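You operate a simulated robot arm through the tools that you are given. There is no shell and no other tool.

You are at the controls of a simulated two-armed robot. One attempt, no reset.

Task
Dry the wet tube and tape a green band on it at marks 1 and 4.
Fine: white cloth, back in its place; two bands, no more; roll back in its well; the tube stays in the cradle; leave the yellow roll and the other tubes.

The check looks at the end state, three seconds after you hand in, the way a careful person would. Anything else that was tipped, shoved, dropped, spilled or broken makes it a failure. Flat cloth is picked up by pressing the open fingertips on it (5 to 10 N) and closing them slowly along it; thin cloth reads only 2 to 8 mm in the jaws.

Robot
Two 7-joint arms with three-finger grippers on one trunk, on a base that moves. Base frame: it is fixed to the floor where the robot stands at the start and does not move with it; the origin is under the middle of the robot, x ahead of it, y to its left, z up. Lengths are in mm, angles in rad, forces in N, time in s.
The left shoulder is at the start at [70, 146, 1113], the right one opposite. With the tool pointing down near the work surface each hand reaches from about 300 to 680 mm from the robot's upright axis, wherever it stands, measured 20 degrees to its own side. Places, roughly: blue tube [2500, -1000, 750]; green tape roll [2500, -1250, 750]; green well of the tape block [2500, -1300, 800]; silver tube [2250, -1000, 750]; white cloth (9x6x4 cm) [2800, -1200, 800]; yellow tape roll [2500, -1250, 750]. Payload 2.2 kg a hand.
Tool frame (each hand has its own): the origin (TCP) lies between the finger pads and is the grasp point; the fingertips stand 28 mm ahead of it; z points along the fingers, y is the line along which they close. The gripper opens to 102 mm; its body begins 71 mm behind the TCP.
Orientation is told as [roll, pitch, yaw] about the base's x, y, z axes, in that order, counted from this pose: with the fingers straight down and closing along the base's y, the tool's x points along the base's -x, its y along +y and its z along -z.

Tools
- The arms move only by the tool step_arm. It takes "left_plan", "right_plan" or both (then of equal length, played together; a hand with none holds still); each is a list of rows, each an object (a shift or turn left out is 0, a gripper value left out holds the last) with "offset": the shift along the tool's x, y, z in units of 300 mm (1.0 is 300 mm), a list of three; "turn": the turn, a rotation vector about the tool's x, y, z in units of 90 degrees (1.0 is 90 degrees), a list of three. In form: [{"offset": [tx, ty, tz], "turn": [rx, ry, rz]}, ...]. A call has 1 to 20 rows; each row is the pose to reach, as a shift and turn from the pose commanded when the call began, along the tool's axes at that moment. "left_grip" and "right_grip" are, for a hand that has rows, the opening in per cent of the stroke, from 0 (shut) to 100 (fully open), set as the call begins (left out, the last holds). A call with a number of a shift or a turn outside -1 to 1 is refused whole. Each row takes 0.2 s and may step no farther than 50 mm and 0.15 rad from the row before; otherwise, or with a gripper value out of range, the whole call is refused. Where a pose cannot be reached the arm comes as near as it can. A force on the tool above 40 N (or 10 N above the force at the start of the call, whichever is more), or a blocked arm, ends the call early, and 0.2 s more pass. The fingers move at their own pace (about 203.5 mm/s each) and stop on an object; they squeeze with about 34 N. The grip force told is the motor's: it shows also when the fingers shut on nothing. Time passes only in rows, and 0.2 s behind the last, so rows that repeat a pose let the fingers close. The reply holds the time, the measured pose of the TCP, the force on the tool along the base axes, the opening and the grip force, in the units named above and with some noise, with the torque about the TCP (base axes, N m) and any sound that the robot's microphone picked up, and new pictures: "pictures" is both (left out), scene, wrist or none (wrist: the cameras of the hands that moved).
- Cameras (640 x 400 px; columns grow to the right, rows downward): "scene" is now at [138, 13.4, 1344.6]; the picture's right is [0.14, -0.99, 0.00], its down [-0.54, -0.08, -0.84] and it looks along [0.83, 0.12, -0.54] (base axes); focal length 289 px, centre (320, 200). "left" rides on the left gripper at [72, 38, -86] in its tool frame; the picture's right is [-0.47, 0.89, 0.00], its down [-0.60, -0.32, -0.73] and it looks along [-0.65, -0.34, 0.68] (tool axes); focal length 256 px, centre (320, 200). "right" rides on the right gripper at [69, 44, -86] in its tool frame; the picture's right is [-0.53, 0.85, 0.00], its down [-0.58, -0.36, -0.73] and it looks along [-0.62, -0.39, 0.68] (tool axes); focal length 256 px, centre (320, 200). There is no depth. A picture from a camera that has moved, and an enlarged one, comes with that camera's place and axes in the base frame and with its lens.
- move_column(by): slides the trunk up (or, below 0, down) by that many mm; the arms and the scene camera ride with it, the base frame stays. It gives what a move gives, with no picture.
- roll_base(legs): drives the robot by 1 to 6 legs, each [ahead, left, turn to the left] in mm, mm and rad, along the robot's own axes; the way and the turn of a leg run together, so that a leg with both is an arc; at most 1500 mm and 3.142 rad a leg. The arms and the cameras ride along, it lands a little off, and it stops where it bumps. It gives what a move gives, and a new picture of the scene camera.
- aim_head(pan, tilt): turns the head with the scene camera to pan (to the left, within 1.501 rad either way) and tilt (down, from -0.506 to 1.204), counted from straight ahead of the robot. It gives what a move gives, and a new picture of the scene camera.
- enlarge(camera, box): a new picture of the part [left, top, right, bottom] of that camera's present view, enlarged. No time passes.
- sign_off(): hands the job in; it is judged then, once.

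Nothing tells you exact positions but the pictures and the camera data. Unless the task says otherwise, let go and move clear before handing in.

The tools are called after "Emit:" as name(argument=value, ...) on one line, values as JSON. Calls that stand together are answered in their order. step_arm: Moves the arms, as the interface text tells. Its arguments: {"type":"object","properties":{"left_plan":{"type":"array"},"left_grip":{"type":"number"},"right_plan":{"type":"array"},"right_grip":{"type":"number"},"pictures":{"type":"string","enum":["both","scene","wrist","none"]}},"required":[]} The other tools are called the same way: move_column (by) moves the trunk up or down; roll_base (legs) drives the base; aim_head (pan, tilt) turns the head that bears the scene camera; enlarge (camera, box) takes an enlarged picture of a part of a camera's view; sign_off () hands the job in.

At the start:

```text
time: 0.0
left_position: [518.1, 245.2, 1047.2]
left_tool_rot: [0.0, 0.0, 0.003]
left_wrist_force: [-0.2, -0.9, -0.9]
left_wrist_torque: [-0.02, 0.01, -0.04]
left_opening: 102.0
left_gripper_force: 0.1
right_position: [517.8, -244.9, 1011.4]
right_tool_rot: [-0.002, 0.0, -0.001]
right_wrist_force: [-0.4, 0.3, -0.6]
right_wrist_torque: [0.02, -0.01, 0.0]
right_opening: 102.1
right_gripper_force: 0.1
trunk travel left (down, up): [-650.0, 290.0]
robot x, y, heading: [-1.7, -1.3, -0.002]
head pan, tilt (commanded): [0.143, 0.574]
```

scene: 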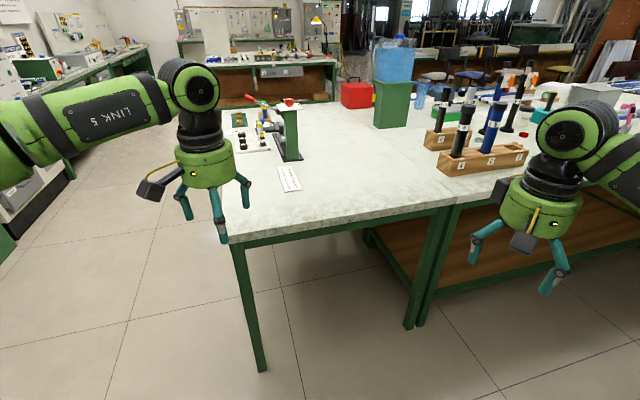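
right: 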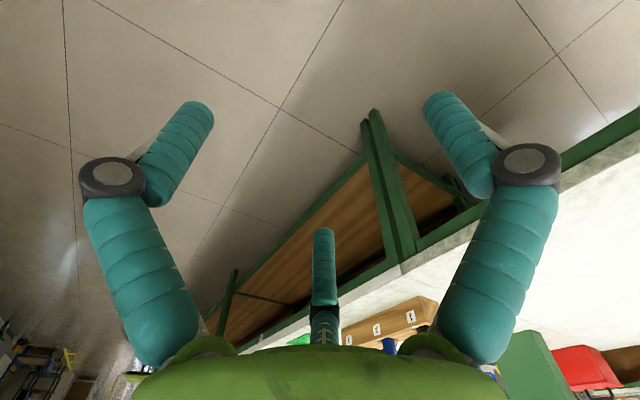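
left: 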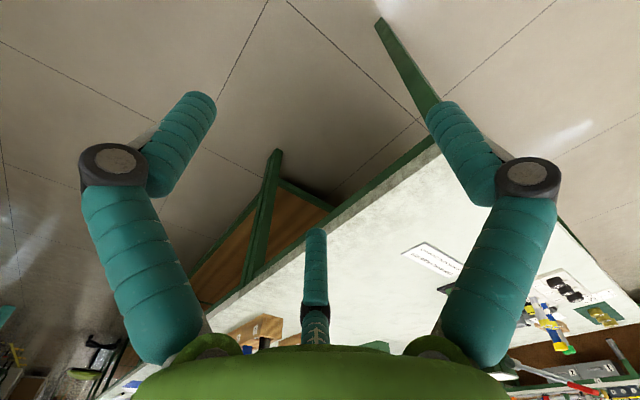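

I see a long bench ahead with wooden racks on the right, and the tubes, tape block and cloth should be around x≈2500, y≈-1000 to -1300. I'll look closer before moving.

Emit:
enlarge(camera="scene", box=[400, 40, 640, 190])

Emit:
aim_head(pan=-0.45, tilt=0.3)

```text
2.67 times, centred on (520, 115) of scene
camera zoom: at [138.0, 13.4, 1344.6], right [0.14, -0.99, 0.0], down [-0.54, -0.08, -0.84], along [0.83, 0.12, -0.54], focal length 771 px, centre (-213, 427)
```

zoom: 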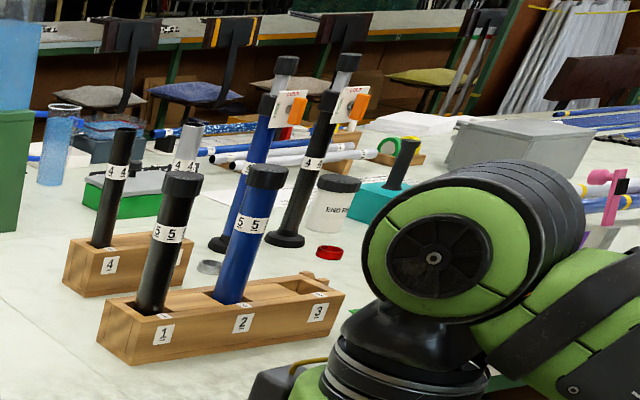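

```text
time: 1.0
left_position: [517.1, 244.3, 1047.3]
left_tool_rot: [-0.001, -0.001, 0.002]
left_wrist_force: [0.1, -1.0, 0.0]
left_wrist_torque: [0.01, -0.02, -0.02]
left_opening: 102.0
left_gripper_force: 0.2
right_position: [517.7, -244.0, 1012.1]
right_tool_rot: [0.001, 0.0, -0.002]
right_wrist_force: [0.1, -0.2, -0.1]
right_wrist_torque: [0.01, 0.0, 0.0]
right_opening: 102.0
right_gripper_force: 0.1
trunk travel left (down, up): [-650.0, 290.0]
robot x, y, heading: [-2.3, 1.6, -0.003]
head pan, tilt (commanded): [-0.45, 0.3]
camera scene: at [133.9, -39.8, 1369.8], right [-0.43, -0.9, 0.0], down [-0.27, 0.13, -0.96], along [0.86, -0.41, -0.3], focal length 289 px, centre (320, 200)
```

scene: 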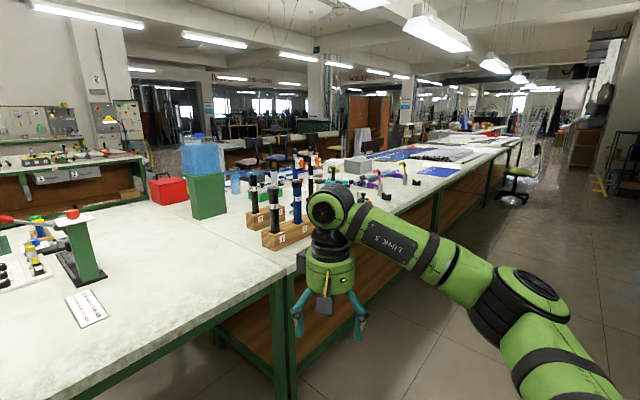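

The bench runs away to the right at an angle, and the work area is hidden behind the right arm. I'll raise the trunk for a better view and look toward the place where the tubes should be.

Emit:
move_column(by=280)

Emit:
aim_head(pan=-0.4, tilt=0.4)

Emit:
enlarge(camera="scene", box=[200, 100, 440, 250])

```text
time: 3.8
left_position: [517.9, 244.1, 1327.9]
left_tool_rot: [0.0, 0.0, 0.002]
left_wrist_force: [1.2, -0.4, 0.8]
left_wrist_torque: [-0.01, -0.04, 0.03]
left_opening: 102.1
left_gripper_force: 0.0
right_position: [516.9, -244.3, 1291.2]
right_tool_rot: [-0.001, 0.0, -0.001]
right_wrist_force: [0.4, -0.9, -0.4]
right_wrist_torque: [-0.02, 0.0, 0.02]
right_opening: 102.2
right_gripper_force: 0.2
trunk travel left (down, up): [-930.0, 10.0]
robot x, y, heading: [-0.1, -3.0, -0.003]
head pan, tilt (commanded): [-0.45, 0.3]
```

```text
time: 4.5
left_position: [518.5, 243.7, 1328.3]
left_tool_rot: [0.0, 0.0, 0.002]
left_wrist_force: [-0.4, -0.1, 0.2]
left_wrist_torque: [-0.03, 0.0, 0.0]
left_opening: 102.2
left_gripper_force: 0.1
right_position: [517.0, -245.8, 1290.6]
right_tool_rot: [0.0, 0.0, 0.0]
right_wrist_force: [-0.5, -0.3, -0.5]
right_wrist_torque: [-0.01, 0.01, -0.02]
right_opening: 101.8
right_gripper_force: 0.1
trunk travel left (down, up): [-930.0, 10.0]
robot x, y, heading: [3.0, -1.8, 0.001]
head pan, tilt (commanded): [-0.4, 0.4]
camera scene: at [135.2, -35.3, 1640.6], right [-0.39, -0.92, 0.0], down [-0.36, 0.15, -0.92], along [0.85, -0.36, -0.39], focal length 289 px, centre (320, 200)
```

scene: 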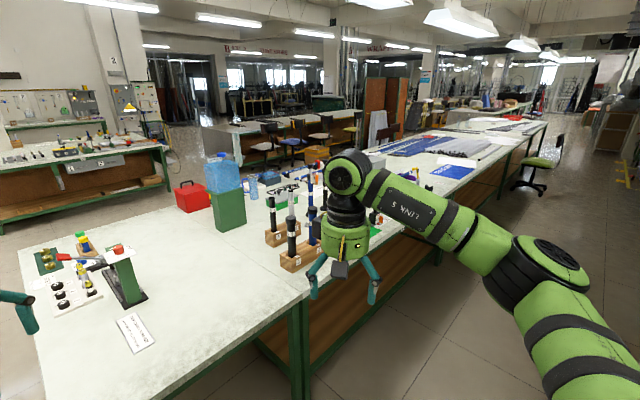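

```text
2.67 times, centred on (320, 175) of scene
camera zoom: at [135.2, -35.3, 1640.6], right [-0.39, -0.92, 0.0], down [-0.36, 0.15, -0.92], along [0.85, -0.36, -0.39], focal length 771 px, centre (320, 267)
```

zoom: 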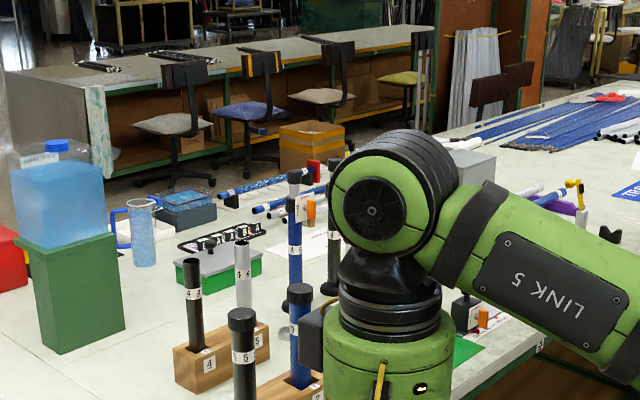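

The bench is about 1.4 m deep and the targets seem nearer its far edge, so I may need to drive around. I'll look left to see the way around and get the corners.

Emit:
aim_head(pan=0.5, tilt=0.45)

Emit:
enlarge(camera="scene", box=[280, 80, 640, 305])

Emit:
aim_head(pan=-1.0, tilt=0.45)

```text
time: 5.7
left_position: [517.0, 244.3, 1327.9]
left_tool_rot: [0.001, -0.001, 0.001]
left_wrist_force: [0.8, 0.3, -0.9]
left_wrist_torque: [0.02, 0.0, -0.04]
left_opening: 102.0
left_gripper_force: 0.0
right_position: [517.9, -244.3, 1291.7]
right_tool_rot: [-0.001, -0.001, 0.0]
right_wrist_force: [-0.2, -0.1, -0.3]
right_wrist_torque: [-0.03, -0.04, 0.0]
right_opening: 101.9
right_gripper_force: 0.1
trunk travel left (down, up): [-930.0, 10.0]
robot x, y, heading: [1.8, 0.2, 0.002]
head pan, tilt (commanded): [0.499, 0.45]
camera scene: at [130.5, 44.6, 1635.9], right [0.48, -0.88, 0.0], down [-0.38, -0.21, -0.9], along [0.79, 0.43, -0.44], focal length 289 px, centre (320, 200)
```

scene: 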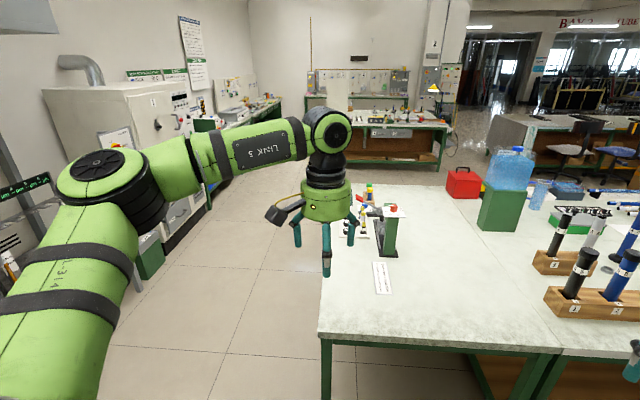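

```text
1.78 times, centred on (460, 192) of scene
camera zoom: at [130.5, 44.6, 1635.9], right [0.48, -0.88, 0.0], down [-0.38, -0.21, -0.9], along [0.79, 0.43, -0.44], focal length 514 px, centre (71, 213)
```

zoom: 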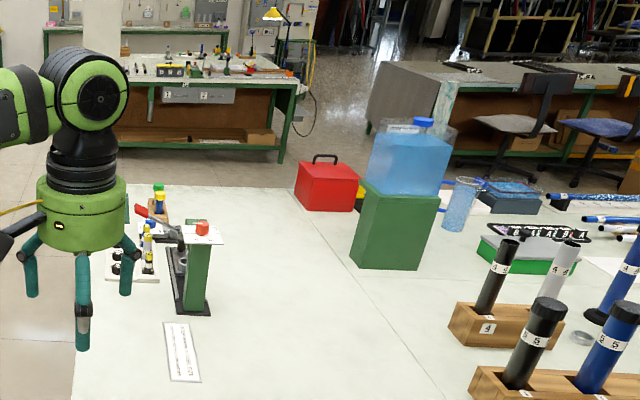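

```text
time: 7.3
left_position: [517.7, 244.9, 1327.4]
left_tool_rot: [0.0, 0.0, 0.001]
left_wrist_force: [0.6, 0.2, -0.9]
left_wrist_torque: [0.01, -0.01, 0.06]
left_opening: 101.7
left_gripper_force: 0.1
right_position: [516.9, -244.4, 1291.9]
right_tool_rot: [0.001, 0.0, 0.0]
right_wrist_force: [0.4, 0.0, 0.0]
right_wrist_torque: [-0.01, -0.02, 0.0]
right_opening: 102.2
right_gripper_force: 0.2
trunk travel left (down, up): [-930.0, 10.0]
robot x, y, heading: [-1.3, 1.5, 0.002]
head pan, tilt (commanded): [-1.0, 0.45]
camera scene: at [99.5, -76.6, 1635.9], right [-0.84, -0.54, 0.0], down [-0.24, 0.37, -0.9], along [0.49, -0.76, -0.44], focal length 289 px, centre (320, 200)
```

scene: 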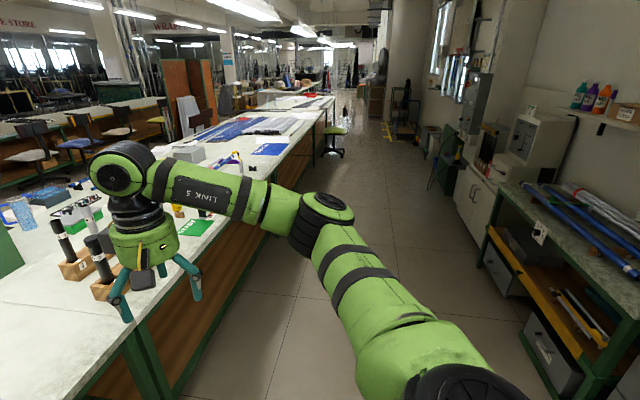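

The aisle left of the bench and the far aisle both look wide enough (about 1.5 m or more). I'll square up to the bench, shift left past its end, and go forward while watching.

Emit:
aim_head(pan=0.0, tilt=0.4)

Emit:
roll_base(legs=[[0, 0, 0.412], [0, 800, 0]])

```text
time: 8.6
left_position: [517.3, 243.8, 1326.7]
left_tool_rot: [-0.001, 0.001, 0.001]
left_wrist_force: [1.1, -0.2, 0.0]
left_wrist_torque: [-0.04, -0.01, -0.01]
left_opening: 102.3
left_gripper_force: 0.1
right_position: [517.0, -243.7, 1290.9]
right_tool_rot: [-0.001, -0.002, 0.002]
right_wrist_force: [0.2, 0.0, -0.3]
right_wrist_torque: [0.0, 0.01, 0.02]
right_opening: 101.9
right_gripper_force: 0.0
trunk travel left (down, up): [-930.0, 10.0]
robot x, y, heading: [-2.1, -1.2, -0.001]
head pan, tilt (commanded): [0.0, 0.4]
camera scene: at [142.4, 0.6, 1640.6], right [0.0, -1.0, 0.0], down [-0.39, 0.0, -0.92], along [0.92, 0.0, -0.39], focal length 289 px, centre (320, 200)
```

scene: 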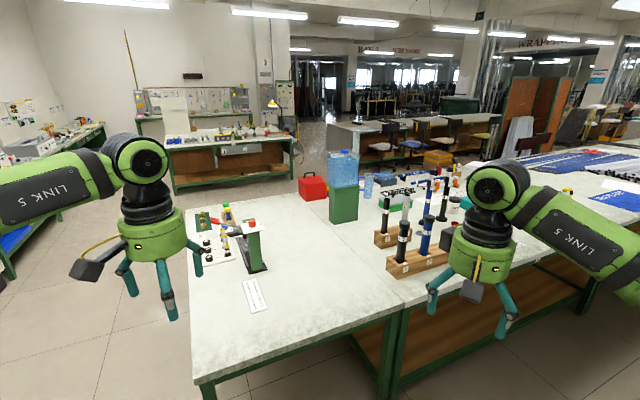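

```text
time: 14.1
left_position: [47.3, 1165.0, 1326.9]
left_tool_rot: [0.001, -0.002, 0.422]
left_wrist_force: [0.9, -0.6, 0.3]
left_wrist_torque: [0.0, 0.01, 0.01]
left_opening: 102.2
left_gripper_force: 0.1
right_position: [248.0, 718.4, 1290.4]
right_tool_rot: [0.003, 0.0, 0.422]
right_wrist_force: [0.2, 0.1, -1.1]
right_wrist_torque: [0.0, 0.02, -0.02]
right_opening: 102.1
right_gripper_force: 0.0
trunk travel left (down, up): [-930.0, 10.0]
robot x, y, heading: [-324.4, 734.5, 0.421]
head pan, tilt (commanded): [0.0, 0.4]
camera scene: at [-194.4, 789.6, 1640.6], right [0.41, -0.91, 0.0], down [-0.36, -0.16, -0.92], along [0.84, 0.38, -0.39], focal length 289 px, centre (320, 200)
```

scene: 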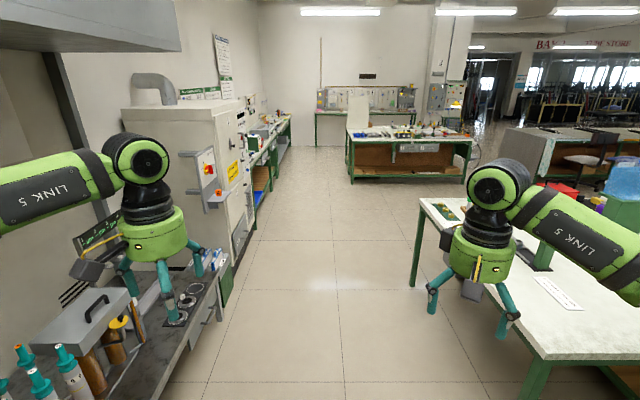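

The left side has a table with a tall machine about 390 mm from my axis, and the bench corner is about 730 mm to the right. I'll shift right to center in the gap, then drive forward.

Emit:
roll_base(legs=[[0, -220, 0], [700, 0, 0]])

```text
time: 19.2
left_position: [760.7, 1258.6, 1328.8]
left_tool_rot: [0.0, -0.003, 0.436]
left_wrist_force: [-0.2, 0.2, -0.4]
left_wrist_torque: [0.0, -0.03, -0.02]
left_opening: 101.9
left_gripper_force: 0.0
right_position: [967.0, 814.4, 1291.7]
right_tool_rot: [0.0, -0.003, 0.434]
right_wrist_force: [0.6, 0.2, 0.1]
right_wrist_torque: [-0.02, -0.02, 0.01]
right_opening: 101.9
right_gripper_force: 0.0
trunk travel left (down, up): [-930.0, 10.0]
robot x, y, heading: [394.2, 820.5, 0.435]
head pan, tilt (commanded): [0.0, 0.4]
camera scene: at [523.3, 879.9, 1640.8], right [0.42, -0.91, 0.0], down [-0.35, -0.16, -0.92], along [0.84, 0.39, -0.39], focal length 289 px, centre (320, 200)
```

scene: 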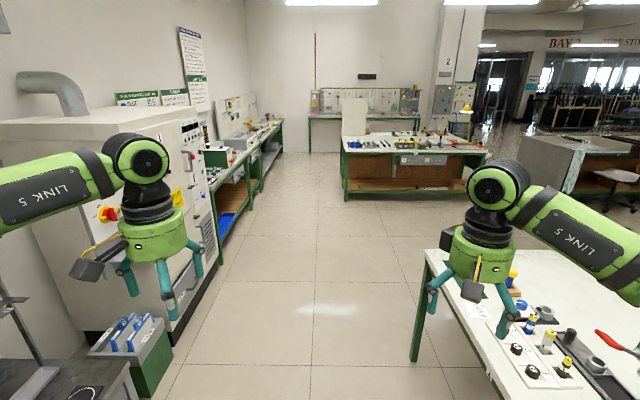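

The gap is clear ahead on both sides. I'll drive on past the far corner of the bench.

Emit:
roll_base(legs=[[0, 0, -0.025], [1300, 0, 0], [950, 0, 0]])

```text
time: 30.6
left_position: [2831.5, 2134.3, 1328.8]
left_tool_rot: [-0.001, -0.002, 0.405]
left_wrist_force: [-0.3, -0.5, -0.5]
left_wrist_torque: [0.03, -0.01, 0.03]
left_opening: 101.7
left_gripper_force: 0.0
right_position: [3023.5, 1684.1, 1292.0]
right_tool_rot: [0.001, 0.0, 0.405]
right_wrist_force: [-0.2, -0.2, -0.4]
right_wrist_torque: [0.02, -0.02, 0.05]
right_opening: 102.0
right_gripper_force: 0.1
trunk travel left (down, up): [-930.0, 10.0]
robot x, y, heading: [2452.3, 1704.7, 0.409]
head pan, tilt (commanded): [0.0, 0.4]
camera scene: at [2582.3, 1761.8, 1640.8], right [0.4, -0.92, 0.0], down [-0.36, -0.15, -0.92], along [0.85, 0.36, -0.39], focal length 289 px, centre (320, 200)
```

scene: 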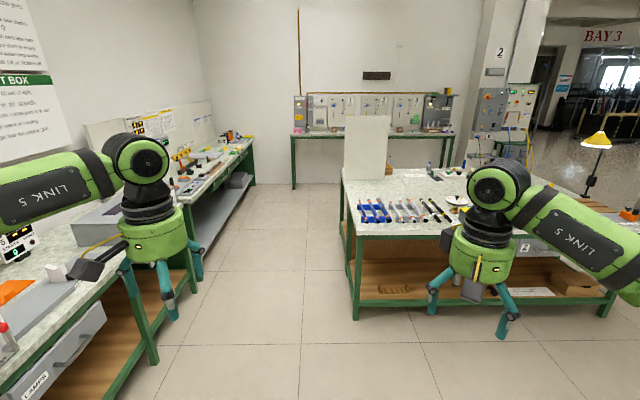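

The turn-in space is clear: the next table is about 1.7 m ahead. I'll look right along the far aisle before strafing.

Emit:
aim_head(pan=-1.3, tilt=0.4)

```text
time: 32.1
left_position: [2832.4, 2135.3, 1327.5]
left_tool_rot: [0.001, -0.001, 0.406]
left_wrist_force: [-0.3, 0.6, 0.0]
left_wrist_torque: [-0.01, -0.02, 0.01]
left_opening: 102.0
left_gripper_force: 0.1
right_position: [3024.5, 1685.2, 1291.1]
right_tool_rot: [0.0, 0.0, 0.404]
right_wrist_force: [-0.1, -1.4, 0.2]
right_wrist_torque: [-0.01, -0.01, -0.02]
right_opening: 102.2
right_gripper_force: 0.0
trunk travel left (down, up): [-930.0, 10.0]
robot x, y, heading: [2448.3, 1708.5, 0.411]
head pan, tilt (commanded): [-1.3, 0.4]
camera scene: at [2556.9, 1653.8, 1640.6], right [-0.78, -0.63, 0.0], down [-0.24, 0.3, -0.92], along [0.58, -0.72, -0.39], focal length 289 px, centre (320, 200)
```

scene: 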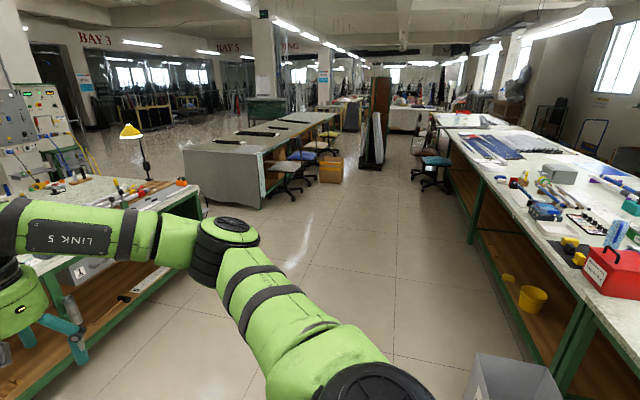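

There is a grey bin near the bench's far edge at about d≈2400–2600, so I'll back away from the bench first, then strafe right, then turn around to face the bench from this side.

Emit:
aim_head(pan=0.0, tilt=0.45)

Emit:
roll_base(legs=[[350, 0, 0], [0, -1200, 0], [0, 0, 3.14]])

```text
time: 33.5
left_position: [2831.6, 2133.6, 1327.1]
left_tool_rot: [-0.002, -0.001, 0.405]
left_wrist_force: [0.6, -0.6, 0.8]
left_wrist_torque: [0.0, 0.0, 0.04]
left_opening: 101.8
left_gripper_force: 0.1
right_position: [3024.4, 1685.3, 1291.3]
right_tool_rot: [0.0, -0.001, 0.405]
right_wrist_force: [-0.9, -0.1, 0.0]
right_wrist_torque: [0.0, -0.02, 0.02]
right_opening: 102.1
right_gripper_force: 0.0
trunk travel left (down, up): [-930.0, 10.0]
robot x, y, heading: [2458.2, 1706.4, 0.404]
head pan, tilt (commanded): [0.0, 0.45]
camera scene: at [2583.2, 1762.1, 1635.9], right [0.39, -0.92, 0.0], down [-0.4, -0.17, -0.9], along [0.83, 0.36, -0.44], focal length 289 px, centre (320, 200)
```

scene: 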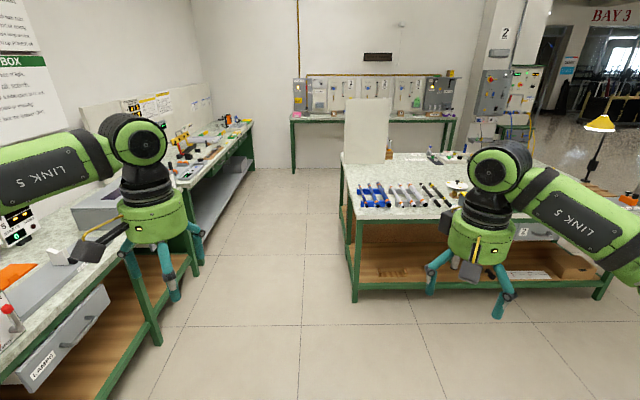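

```text
time: 48.8
left_position: [2854.5, 323.1, 1327.4]
left_tool_rot: [0.001, 0.0, -2.752]
left_wrist_force: [0.0, -0.3, 0.3]
left_wrist_torque: [0.02, 0.01, 0.0]
left_opening: 101.9
left_gripper_force: 0.1
right_position: [2669.7, 776.9, 1291.9]
right_tool_rot: [0.001, 0.001, -2.755]
right_wrist_force: [-0.8, 0.0, -0.5]
right_wrist_torque: [0.0, 0.01, -0.01]
right_opening: 102.1
right_gripper_force: 0.0
trunk travel left (down, up): [-930.0, 10.0]
robot x, y, heading: [3239.6, 742.9, -2.753]
head pan, tilt (commanded): [0.0, 0.45]
camera scene: at [3109.3, 692.9, 1635.9], right [-0.38, 0.93, 0.0], down [0.4, 0.16, -0.9], along [-0.83, -0.34, -0.44], focal length 289 px, centre (320, 200)
```

scene: 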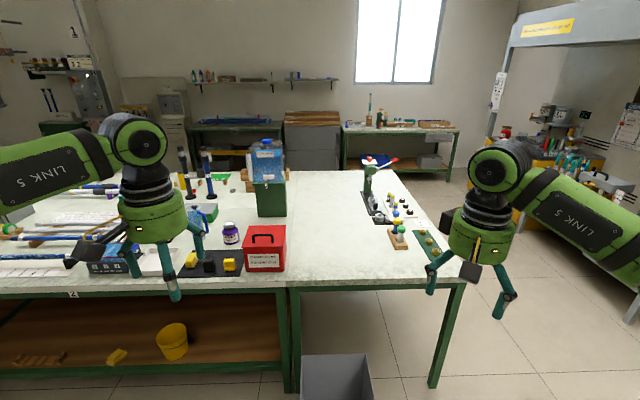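

Now facing the bench from the far side. The work area is to my left; I'll pan the head there.

Emit:
aim_head(pan=0.8, tilt=0.45)

Emit:
enlarge(camera="scene", box=[200, 80, 520, 280])

```text
time: 49.9
left_position: [2854.9, 323.6, 1328.1]
left_tool_rot: [0.0, 0.001, -2.752]
left_wrist_force: [0.1, -0.8, 0.1]
left_wrist_torque: [0.02, 0.0, 0.02]
left_opening: 101.9
left_gripper_force: 0.0
right_position: [2670.5, 777.4, 1292.2]
right_tool_rot: [-0.001, 0.0, -2.754]
right_wrist_force: [-0.8, 0.1, -0.7]
right_wrist_torque: [-0.01, 0.03, 0.03]
right_opening: 101.8
right_gripper_force: 0.0
trunk travel left (down, up): [-930.0, 10.0]
robot x, y, heading: [3241.1, 746.4, -2.751]
head pan, tilt (commanded): [0.799, 0.45]
camera scene: at [3160.1, 642.2, 1635.9], right [-0.93, 0.38, 0.0], down [0.16, 0.4, -0.9], along [-0.34, -0.83, -0.44], focal length 289 px, centre (320, 200)
```

scene: 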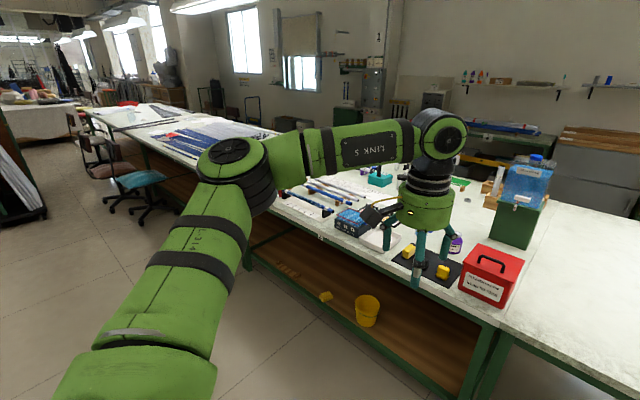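

```text
2.00 times, centred on (360, 180) of scene
camera zoom: at [3160.1, 642.2, 1635.9], right [-0.93, 0.38, 0.0], down [0.16, 0.4, -0.9], along [-0.34, -0.83, -0.44], focal length 578 px, centre (240, 240)
```

zoom: 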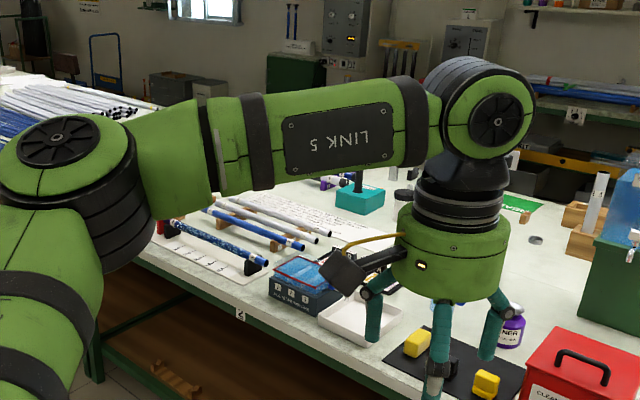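

I can see tubes lying in cradles with a sheet along the far edge of the bench, around [2510, -1070]. I'll strafe left until I'm opposite them.

Emit:
roll_base(legs=[[0, 1350, 0.035]])

Emit:
aim_head(pan=0.0, tilt=0.5)

Emit:
enlarge(camera="scene", box=[180, 100, 500, 300])

```text
time: 56.7
left_position: [3419.5, -939.2, 1327.4]
left_tool_rot: [-0.001, -0.002, -2.704]
left_wrist_force: [0.4, -0.5, -0.3]
left_wrist_torque: [-0.02, 0.02, 0.01]
left_opening: 102.1
left_gripper_force: 0.1
right_position: [3212.6, -495.6, 1290.1]
right_tool_rot: [0.0, 0.001, -2.706]
right_wrist_force: [0.3, -0.6, 0.8]
right_wrist_torque: [-0.03, -0.03, -0.03]
right_opening: 101.9
right_gripper_force: 0.2
trunk travel left (down, up): [-930.0, 10.0]
robot x, y, heading: [3784.9, -499.6, -2.712]
head pan, tilt (commanded): [0.799, 0.45]
camera scene: at [3710.2, -605.6, 1636.0], right [-0.94, 0.33, 0.0], down [0.14, 0.41, -0.9], along [-0.29, -0.85, -0.43], focal length 289 px, centre (320, 200)
```

scene: 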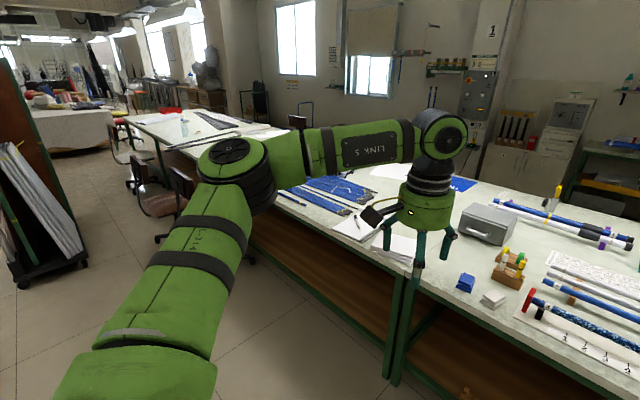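

```text
time: 57.8
left_position: [3420.5, -938.8, 1327.2]
left_tool_rot: [-0.001, -0.002, -2.705]
left_wrist_force: [0.7, 0.3, 0.8]
left_wrist_torque: [-0.02, 0.03, -0.02]
left_opening: 101.9
left_gripper_force: 0.1
right_position: [3215.1, -496.8, 1292.2]
right_tool_rot: [0.001, 0.001, -2.705]
right_wrist_force: [-0.2, -0.4, 0.1]
right_wrist_torque: [0.02, 0.02, 0.0]
right_opening: 102.0
right_gripper_force: 0.2
trunk travel left (down, up): [-930.0, 10.0]
robot x, y, heading: [3789.5, -498.3, -2.706]
head pan, tilt (commanded): [0.0, 0.499]
camera scene: at [3658.4, -558.5, 1631.5], right [-0.42, 0.91, 0.0], down [0.43, 0.2, -0.88], along [-0.79, -0.37, -0.48], focal length 289 px, centre (320, 200)
```

scene: 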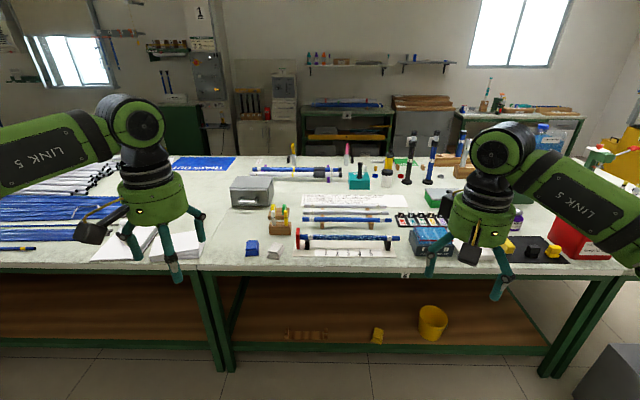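

```text
2.00 times, centred on (340, 200) of scene
camera zoom: at [3658.4, -558.5, 1631.5], right [-0.42, 0.91, 0.0], down [0.43, 0.2, -0.88], along [-0.79, -0.37, -0.48], focal length 578 px, centre (280, 200)
```

zoom: 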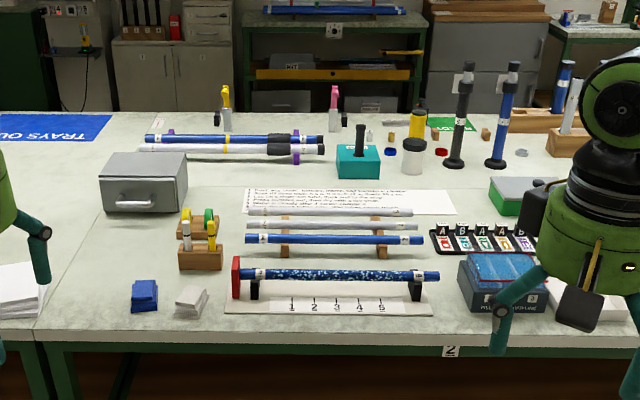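

Now I see it clearly: a blue tube with droplets lies in a cradle on a board with a 1–5 mark sheet in front; blue and white cloths at left; a two-well tape block with rolls; and an instruction sheet behind. I'll move closer and read the sheet.

Emit:
roll_base(legs=[[450, 0, 0]])

Emit:
aim_head(pan=0.0, tilt=0.75)

Emit:
enlarge(camera="scene", box=[240, 40, 480, 190])

Emit:
enlarge(camera="scene", box=[200, 130, 440, 280])

```text
time: 60.6
left_position: [3018.3, -1131.2, 1329.6]
left_tool_rot: [0.0, -0.003, -2.698]
left_wrist_force: [0.1, 1.0, 0.1]
left_wrist_torque: [0.0, 0.06, 0.01]
left_opening: 102.2
left_gripper_force: 0.0
right_position: [2809.9, -690.7, 1293.1]
right_tool_rot: [0.002, -0.003, -2.701]
right_wrist_force: [0.2, 0.5, 0.2]
right_wrist_torque: [0.02, 0.04, -0.02]
right_opening: 101.9
right_gripper_force: 0.1
trunk travel left (down, up): [-930.0, 10.0]
robot x, y, heading: [3379.7, -685.9, -2.7]
head pan, tilt (commanded): [0.0, 0.499]
camera scene: at [3255.3, -748.7, 1631.8], right [-0.43, 0.9, 0.0], down [0.43, 0.2, -0.88], along [-0.79, -0.38, -0.48], focal length 289 px, centre (320, 200)
```

scene: 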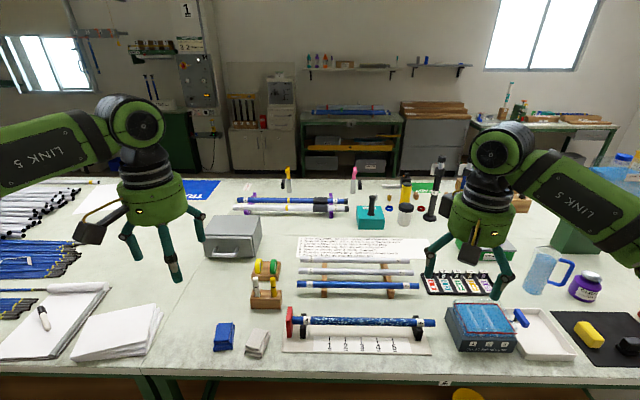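

```text
time: 61.3
left_position: [3015.7, -1133.2, 1328.9]
left_tool_rot: [0.0, 0.0, -2.699]
left_wrist_force: [0.9, 0.7, -0.9]
left_wrist_torque: [0.0, 0.0, 0.02]
left_opening: 101.9
left_gripper_force: 0.1
right_position: [2808.2, -690.1, 1290.7]
right_tool_rot: [0.0, 0.001, -2.7]
right_wrist_force: [-0.5, -0.1, 0.6]
right_wrist_torque: [0.03, -0.01, -0.02]
right_opening: 101.8
right_gripper_force: 0.0
trunk travel left (down, up): [-930.0, 10.0]
robot x, y, heading: [3376.1, -692.4, -2.695]
head pan, tilt (commanded): [0.0, 0.75]
camera scene: at [3259.9, -746.5, 1609.6], right [-0.43, 0.9, 0.0], down [0.62, 0.29, -0.73], along [-0.66, -0.31, -0.68], focal length 289 px, centre (320, 200)
```

scene: 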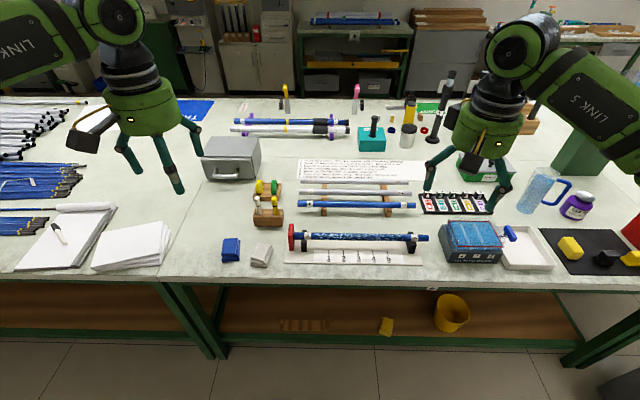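

```text
2.67 times, centred on (360, 115) of scene
camera zoom: at [3259.9, -746.5, 1609.6], right [-0.43, 0.9, 0.0], down [0.62, 0.29, -0.73], along [-0.66, -0.31, -0.68], focal length 771 px, centre (213, 427)
```

zoom: 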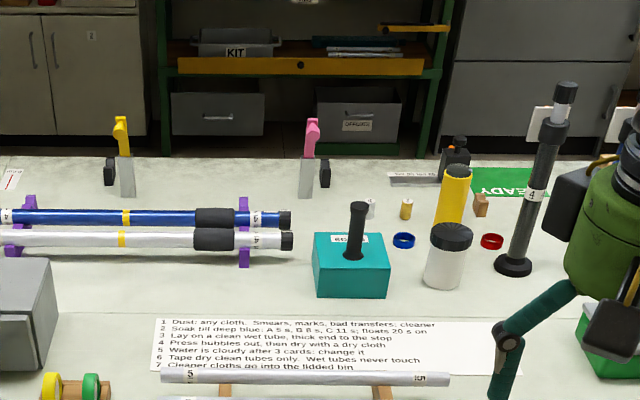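

```text
2.67 times, centred on (320, 205) of scene
camera zoom: at [3259.9, -746.5, 1609.6], right [-0.43, 0.9, 0.0], down [0.62, 0.29, -0.73], along [-0.66, -0.31, -0.68], focal length 771 px, centre (320, 187)
```

zoom: 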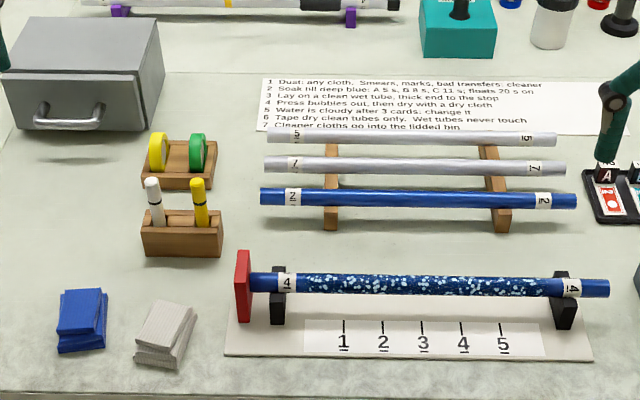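

The sheet reads "Tape dry clean tubes only. Wet tubes never touch." The wet tube is labelled 4, in the cradle with marks 1–5; yellow and green rolls stand in a small wooden block; cloths are at front left. Next I check how close my base can get to the bench edge.

Emit:
aim_head(pan=0.0, tilt=1.2)

Emit:
enlarge(camera="scene", box=[200, 40, 440, 190])

```text
time: 62.2
left_position: [3015.9, -1131.7, 1328.3]
left_tool_rot: [-0.001, 0.0, -2.698]
left_wrist_force: [0.0, -0.3, 0.3]
left_wrist_torque: [0.01, 0.01, 0.01]
left_opening: 101.9
left_gripper_force: 0.1
right_position: [2808.2, -690.9, 1292.1]
right_tool_rot: [0.001, -0.001, -2.7]
right_wrist_force: [-0.1, 0.0, 0.8]
right_wrist_torque: [0.02, -0.03, -0.01]
right_opening: 101.9
right_gripper_force: 0.1
trunk travel left (down, up): [-930.0, 10.0]
robot x, y, heading: [3377.8, -690.4, -2.7]
head pan, tilt (commanded): [0.0, 1.201]
camera scene: at [3284.0, -735.1, 1577.8], right [-0.43, 0.9, 0.0], down [0.84, 0.4, -0.36], along [-0.33, -0.16, -0.93], focal length 289 px, centre (320, 200)
```

scene: 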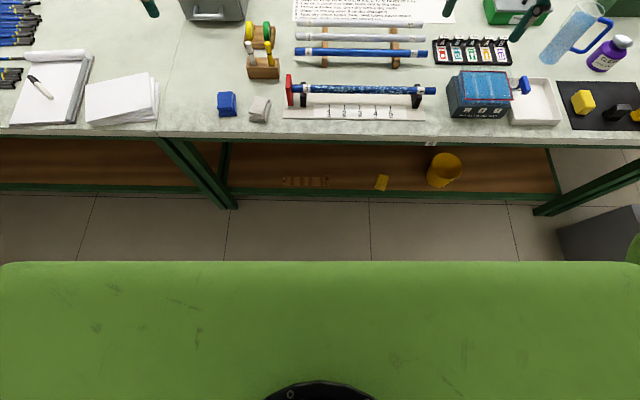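

```text
2.67 times, centred on (320, 115) of scene
camera zoom: at [3284.0, -735.1, 1577.8], right [-0.43, 0.9, 0.0], down [0.84, 0.4, -0.36], along [-0.33, -0.16, -0.93], focal length 771 px, centre (320, 427)
```

zoom: 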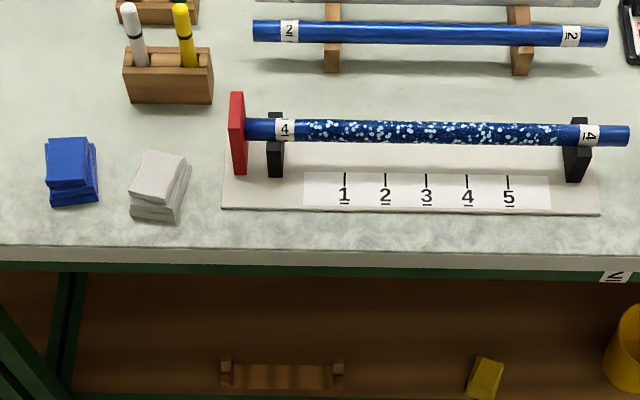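

The torso blocks the floor view, but the bench legs and shelf start about 660 mm ahead of my axis. Before approaching, I'll watch how the fingers close, since the geometry matters for grasping the roll and cloth.

Emit:
step_arm(left_plan=[{"offset": [0, 0, 0]}, {"offset": [0, 0, 0]}, {"offset": [0, 0, 0]}], left_grip=0, right_plan=[{"offset": [0, 0, 0]}, {"offset": [0, 0, 0]}, {"offset": [0, 0, 0]}], right_grip=40, pictures="wrist")

```text
time: 63.0
left_position: [3015.9, -1131.7, 1328.6]
left_tool_rot: [0.001, 0.001, -2.698]
left_wrist_force: [-0.5, -0.8, -0.5]
left_wrist_torque: [-0.03, -0.05, 0.0]
left_opening: 2.0
left_gripper_force: 31.4
right_position: [2807.6, -689.8, 1292.3]
right_tool_rot: [-0.001, -0.001, -2.7]
right_wrist_force: [0.8, -0.6, 0.4]
right_wrist_torque: [0.01, 0.03, 0.0]
right_opening: 40.8
right_gripper_force: 0.0
trunk travel left (down, up): [-930.0, 10.0]
robot x, y, heading: [3377.7, -688.6, -2.704]
head pan, tilt (commanded): [0.0, 1.201]
camera right: at [2888.9, -700.5, 1378.1], right [-0.12, -0.99, 0.0], down [-0.68, 0.08, 0.73], along [-0.73, 0.09, -0.68], focal length 256 px, centre (320, 200)
camera left: at [3097.2, -1135.0, 1412.3], right [-0.04, -1.0, 0.0], down [-0.68, 0.03, 0.73], along [-0.73, 0.03, -0.68], focal length 256 px, centre (320, 200)
```

right: 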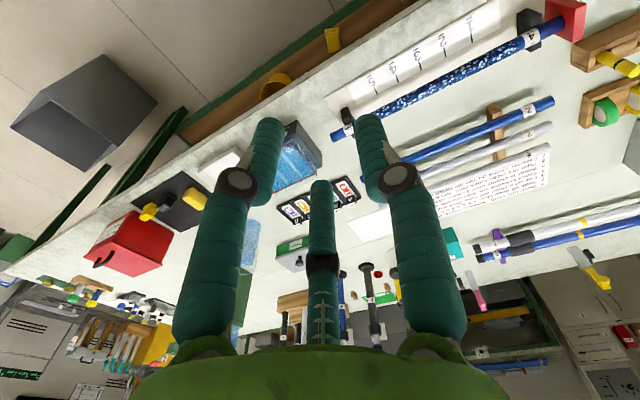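
left: 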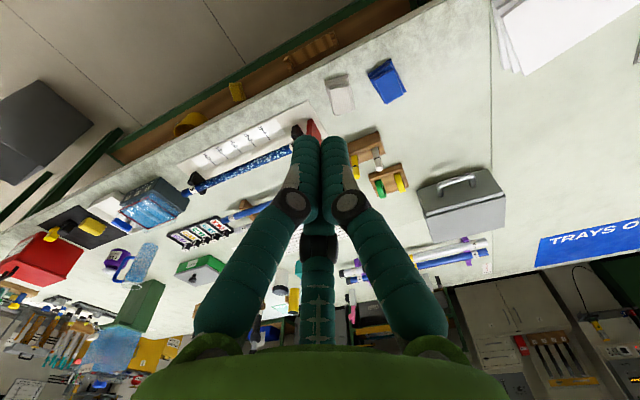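

The three fingers close concentrically at 120°, so pinching the roll's faces with tool y along its axis should work. I reopen both hands and move up to the bench in small steps.

Emit:
step_arm(left_plan=[{"offset": [0, 0, 0]}, {"offset": [0, 0, 0]}], left_grip=100, right_plan=[{"offset": [0, 0, 0]}, {"offset": [0, 0, 0]}], right_grip=100, pictures="none")

Emit:
roll_base(legs=[[200, 0, 0]])

```text
time: 63.6
left_position: [3016.3, -1131.6, 1327.4]
left_tool_rot: [0.0, 0.0, -2.697]
left_wrist_force: [0.2, -0.2, -0.1]
left_wrist_torque: [0.01, -0.02, -0.01]
left_opening: 101.7
left_gripper_force: 0.1
right_position: [2807.1, -690.9, 1292.0]
right_tool_rot: [-0.001, -0.001, -2.7]
right_wrist_force: [0.0, -0.4, 0.1]
right_wrist_torque: [0.01, -0.01, -0.01]
right_opening: 102.2
right_gripper_force: 0.0
trunk travel left (down, up): [-930.0, 10.0]
robot x, y, heading: [3382.0, -688.5, -2.701]
head pan, tilt (commanded): [0.0, 1.201]
```

```text
time: 65.2
left_position: [2840.5, -1214.6, 1330.6]
left_tool_rot: [0.0, -0.005, -2.698]
left_wrist_force: [-0.1, 0.7, -0.4]
left_wrist_torque: [0.0, 0.04, 0.03]
left_opening: 102.1
left_gripper_force: 0.0
right_position: [2633.6, -772.4, 1294.1]
right_tool_rot: [0.0, -0.004, -2.699]
right_wrist_force: [-0.4, 0.3, 1.1]
right_wrist_torque: [0.0, 0.02, 0.0]
right_opening: 102.2
right_gripper_force: 0.1
trunk travel left (down, up): [-930.0, 10.0]
robot x, y, heading: [3201.0, -773.3, -2.699]
head pan, tilt (commanded): [0.0, 1.201]
camera scene: at [3109.7, -817.6, 1578.3], right [-0.43, 0.9, 0.0], down [0.84, 0.4, -0.37], along [-0.33, -0.16, -0.93], focal length 289 px, centre (320, 200)
```

scene: 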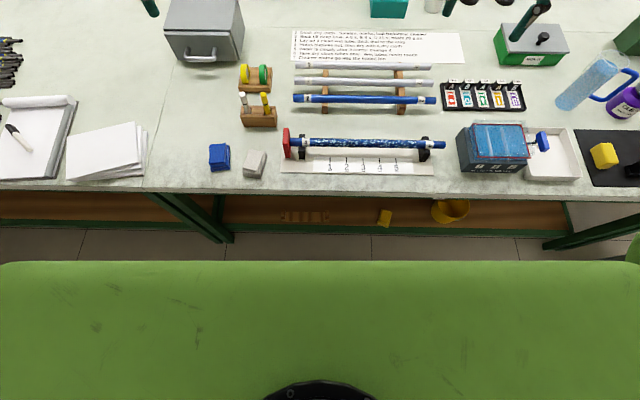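

I've moved about 193 mm. I'll take zooms here so I can triangulate heights against the previous view.

Emit:
enlarge(camera="scene", box=[200, 80, 440, 230])

Emit:
enlarge(camera="scene", box=[200, 50, 320, 125])

```text
2.67 times, centred on (320, 155) of scene
camera zoom: at [3109.7, -817.6, 1578.3], right [-0.43, 0.9, 0.0], down [0.84, 0.4, -0.37], along [-0.33, -0.16, -0.93], focal length 771 px, centre (320, 320)
```

zoom: 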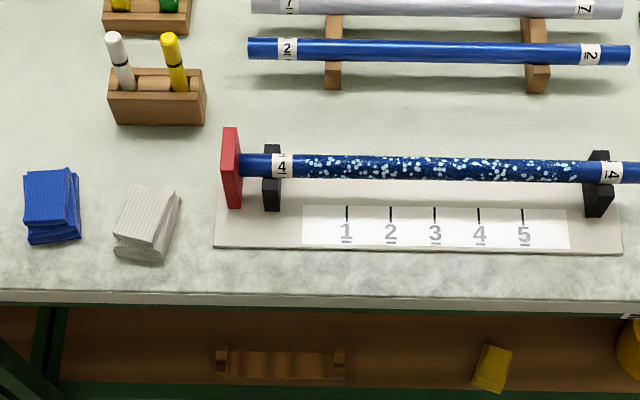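

```text
5.33 times, centred on (260, 88) of scene
camera zoom: at [3109.7, -817.6, 1578.3], right [-0.43, 0.9, 0.0], down [0.84, 0.4, -0.37], along [-0.33, -0.16, -0.93], focal length 1542 px, centre (640, 800)
```

zoom: 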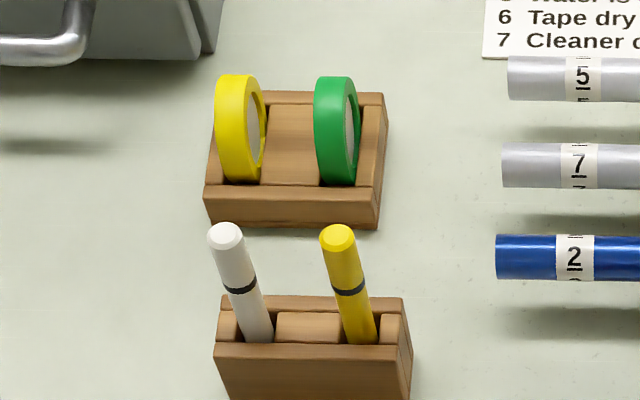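

The bench top comes out near z≈810, edge about 430 mm ahead of my axis; green roll about 820 mm ahead and 185 left, tube about 555 ahead, cloth about 505 ahead. I'll creep closer in small moves.

Emit:
roll_base(legs=[[90, 0, 0]])

```text
time: 66.3
left_position: [2762.7, -1251.6, 1331.4]
left_tool_rot: [0.0, -0.009, -2.7]
left_wrist_force: [1.4, 1.2, 1.5]
left_wrist_torque: [-0.04, 0.11, -0.02]
left_opening: 102.0
left_gripper_force: 0.0
right_position: [2556.1, -810.5, 1296.9]
right_tool_rot: [0.001, -0.01, -2.699]
right_wrist_force: [1.2, 0.6, 0.0]
right_wrist_torque: [-0.09, 0.07, -0.02]
right_opening: 101.7
right_gripper_force: 0.0
trunk travel left (down, up): [-930.0, 10.0]
robot x, y, heading: [3116.6, -813.3, -2.703]
head pan, tilt (commanded): [0.0, 1.201]
camera scene: at [3032.4, -854.0, 1578.6], right [-0.43, 0.9, 0.0], down [0.84, 0.4, -0.37], along [-0.33, -0.16, -0.93], focal length 289 px, centre (320, 200)
```

scene: 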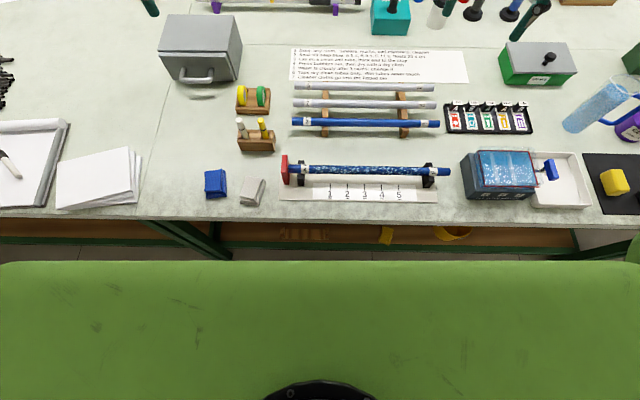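

Edge is now roughly 337 mm ahead. I'll turn the left hand by 90° so its camera looks back at the base/bench gap.

Emit:
step_arm(left_plan=[{"turn": [0, 0, 0.09]}, {"turn": [0, 0, 0.18]}, {"turn": [0, 0, 0.27]}, {"turn": [0, 0, 0.36]}, {"turn": [0, 0, 0.45]}, {"turn": [0, 0, 0.54]}, {"turn": [0, 0, 0.63]}, {"turn": [0, 0, 0.72]}, {"turn": [0, 0, 0.81]}, {"turn": [0, 0, 0.9]}, {"turn": [0, 0, 0.99]}], pictures="wrist")

```text
time: 68.7
left_position: [2869.1, -1060.9, 1316.5]
left_tool_rot: [0.006, 0.002, 2.033]
left_wrist_force: [0.0, 0.9, -0.3]
left_wrist_torque: [-0.02, 0.0, -0.01]
left_opening: 102.2
left_gripper_force: 0.1
left hand out of reach, approached as far as the arm can: row 5, 6, 7, 8, 9, 10, 11
right_position: [2546.7, -813.1, 1291.6]
right_tool_rot: [0.002, -0.002, -2.702]
right_wrist_force: [0.1, -0.5, -0.3]
right_wrist_torque: [-0.03, 0.0, 0.0]
right_opening: 102.2
right_gripper_force: 0.0
trunk travel left (down, up): [-930.0, 10.0]
robot x, y, heading: [3120.6, -811.0, -2.701]
head pan, tilt (commanded): [0.0, 1.201]
camera left: at [2867.6, -1141.6, 1401.3], right [-1.0, 0.02, 0.0], down [0.02, 0.68, 0.73], along [0.01, 0.73, -0.68], focal length 256 px, centre (320, 200)
```

left: 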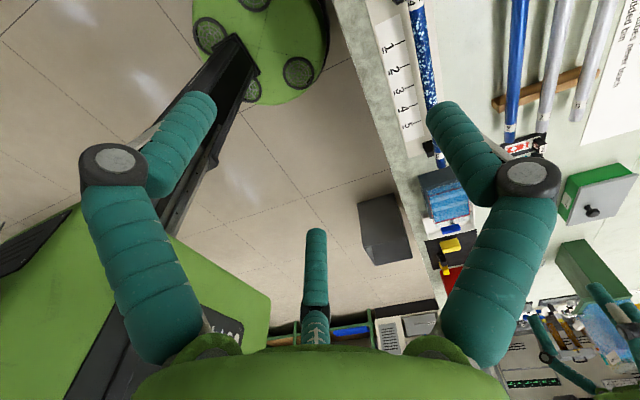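

The round base shows a radius of about 295 mm, so I have about 40 mm to the bench legs' plane. I'll turn the hand back and take sharp zooms of the tape block and cradle.

Emit:
step_arm(left_plan=[{"turn": [0, 0, -0.09]}, {"turn": [0, 0, -0.18]}, {"turn": [0, 0, -0.27]}, {"turn": [0, 0, -0.36]}, {"turn": [0, 0, -0.45]}, {"turn": [0, 0, -0.54]}, {"turn": [0, 0, -0.63]}, {"turn": [0, 0, -0.72]}, {"turn": [0, 0, -0.81]}, {"turn": [0, 0, -0.9]}, {"turn": [0, 0, -0.99]}, {"turn": [0, 0, -0.99]}], pictures="none")

Emit:
enlarge(camera="scene", box=[200, 70, 320, 145])

Emit:
enlarge(camera="scene", box=[270, 140, 390, 215])

Emit:
enlarge(camera="scene", box=[190, 140, 310, 215])

```text
time: 71.3
left_position: [2866.2, -1058.9, 1316.3]
left_tool_rot: [0.0, -0.001, -2.698]
left_wrist_force: [0.1, 0.4, -1.0]
left_wrist_torque: [0.01, -0.01, 0.03]
left_opening: 101.9
left_gripper_force: 0.1
right_position: [2547.0, -814.3, 1292.7]
right_tool_rot: [0.001, -0.001, -2.699]
right_wrist_force: [-0.1, -0.4, 0.2]
right_wrist_torque: [0.01, -0.02, -0.01]
right_opening: 101.8
right_gripper_force: 0.0
trunk travel left (down, up): [-930.0, 10.0]
robot x, y, heading: [3116.0, -812.5, -2.707]
head pan, tilt (commanded): [0.0, 1.201]
```

```text
5.33 times, centred on (260, 108) of scene
camera zoom: at [3023.0, -858.4, 1577.8], right [-0.43, 0.9, 0.0], down [0.84, 0.4, -0.36], along [-0.33, -0.15, -0.93], focal length 1542 px, centre (640, 693)
```

zoom: 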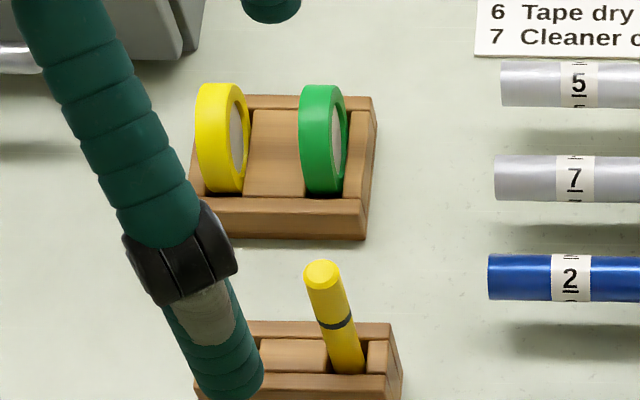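

```text
5.33 times, centred on (330, 178) of scene
camera zoom: at [3023.0, -858.4, 1577.8], right [-0.43, 0.9, 0.0], down [0.84, 0.4, -0.36], along [-0.33, -0.15, -0.93], focal length 1542 px, centre (267, 320)
```

zoom: 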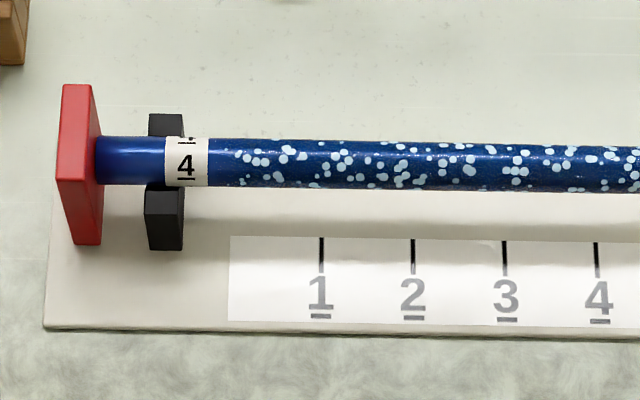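

```text
5.33 times, centred on (250, 178) of scene
camera zoom: at [3023.0, -858.4, 1577.8], right [-0.43, 0.9, 0.0], down [0.84, 0.4, -0.36], along [-0.33, -0.15, -0.93], focal length 1542 px, centre (693, 320)
```

zoom: 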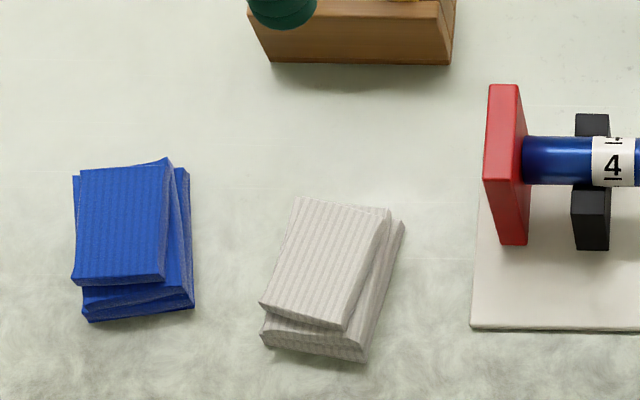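

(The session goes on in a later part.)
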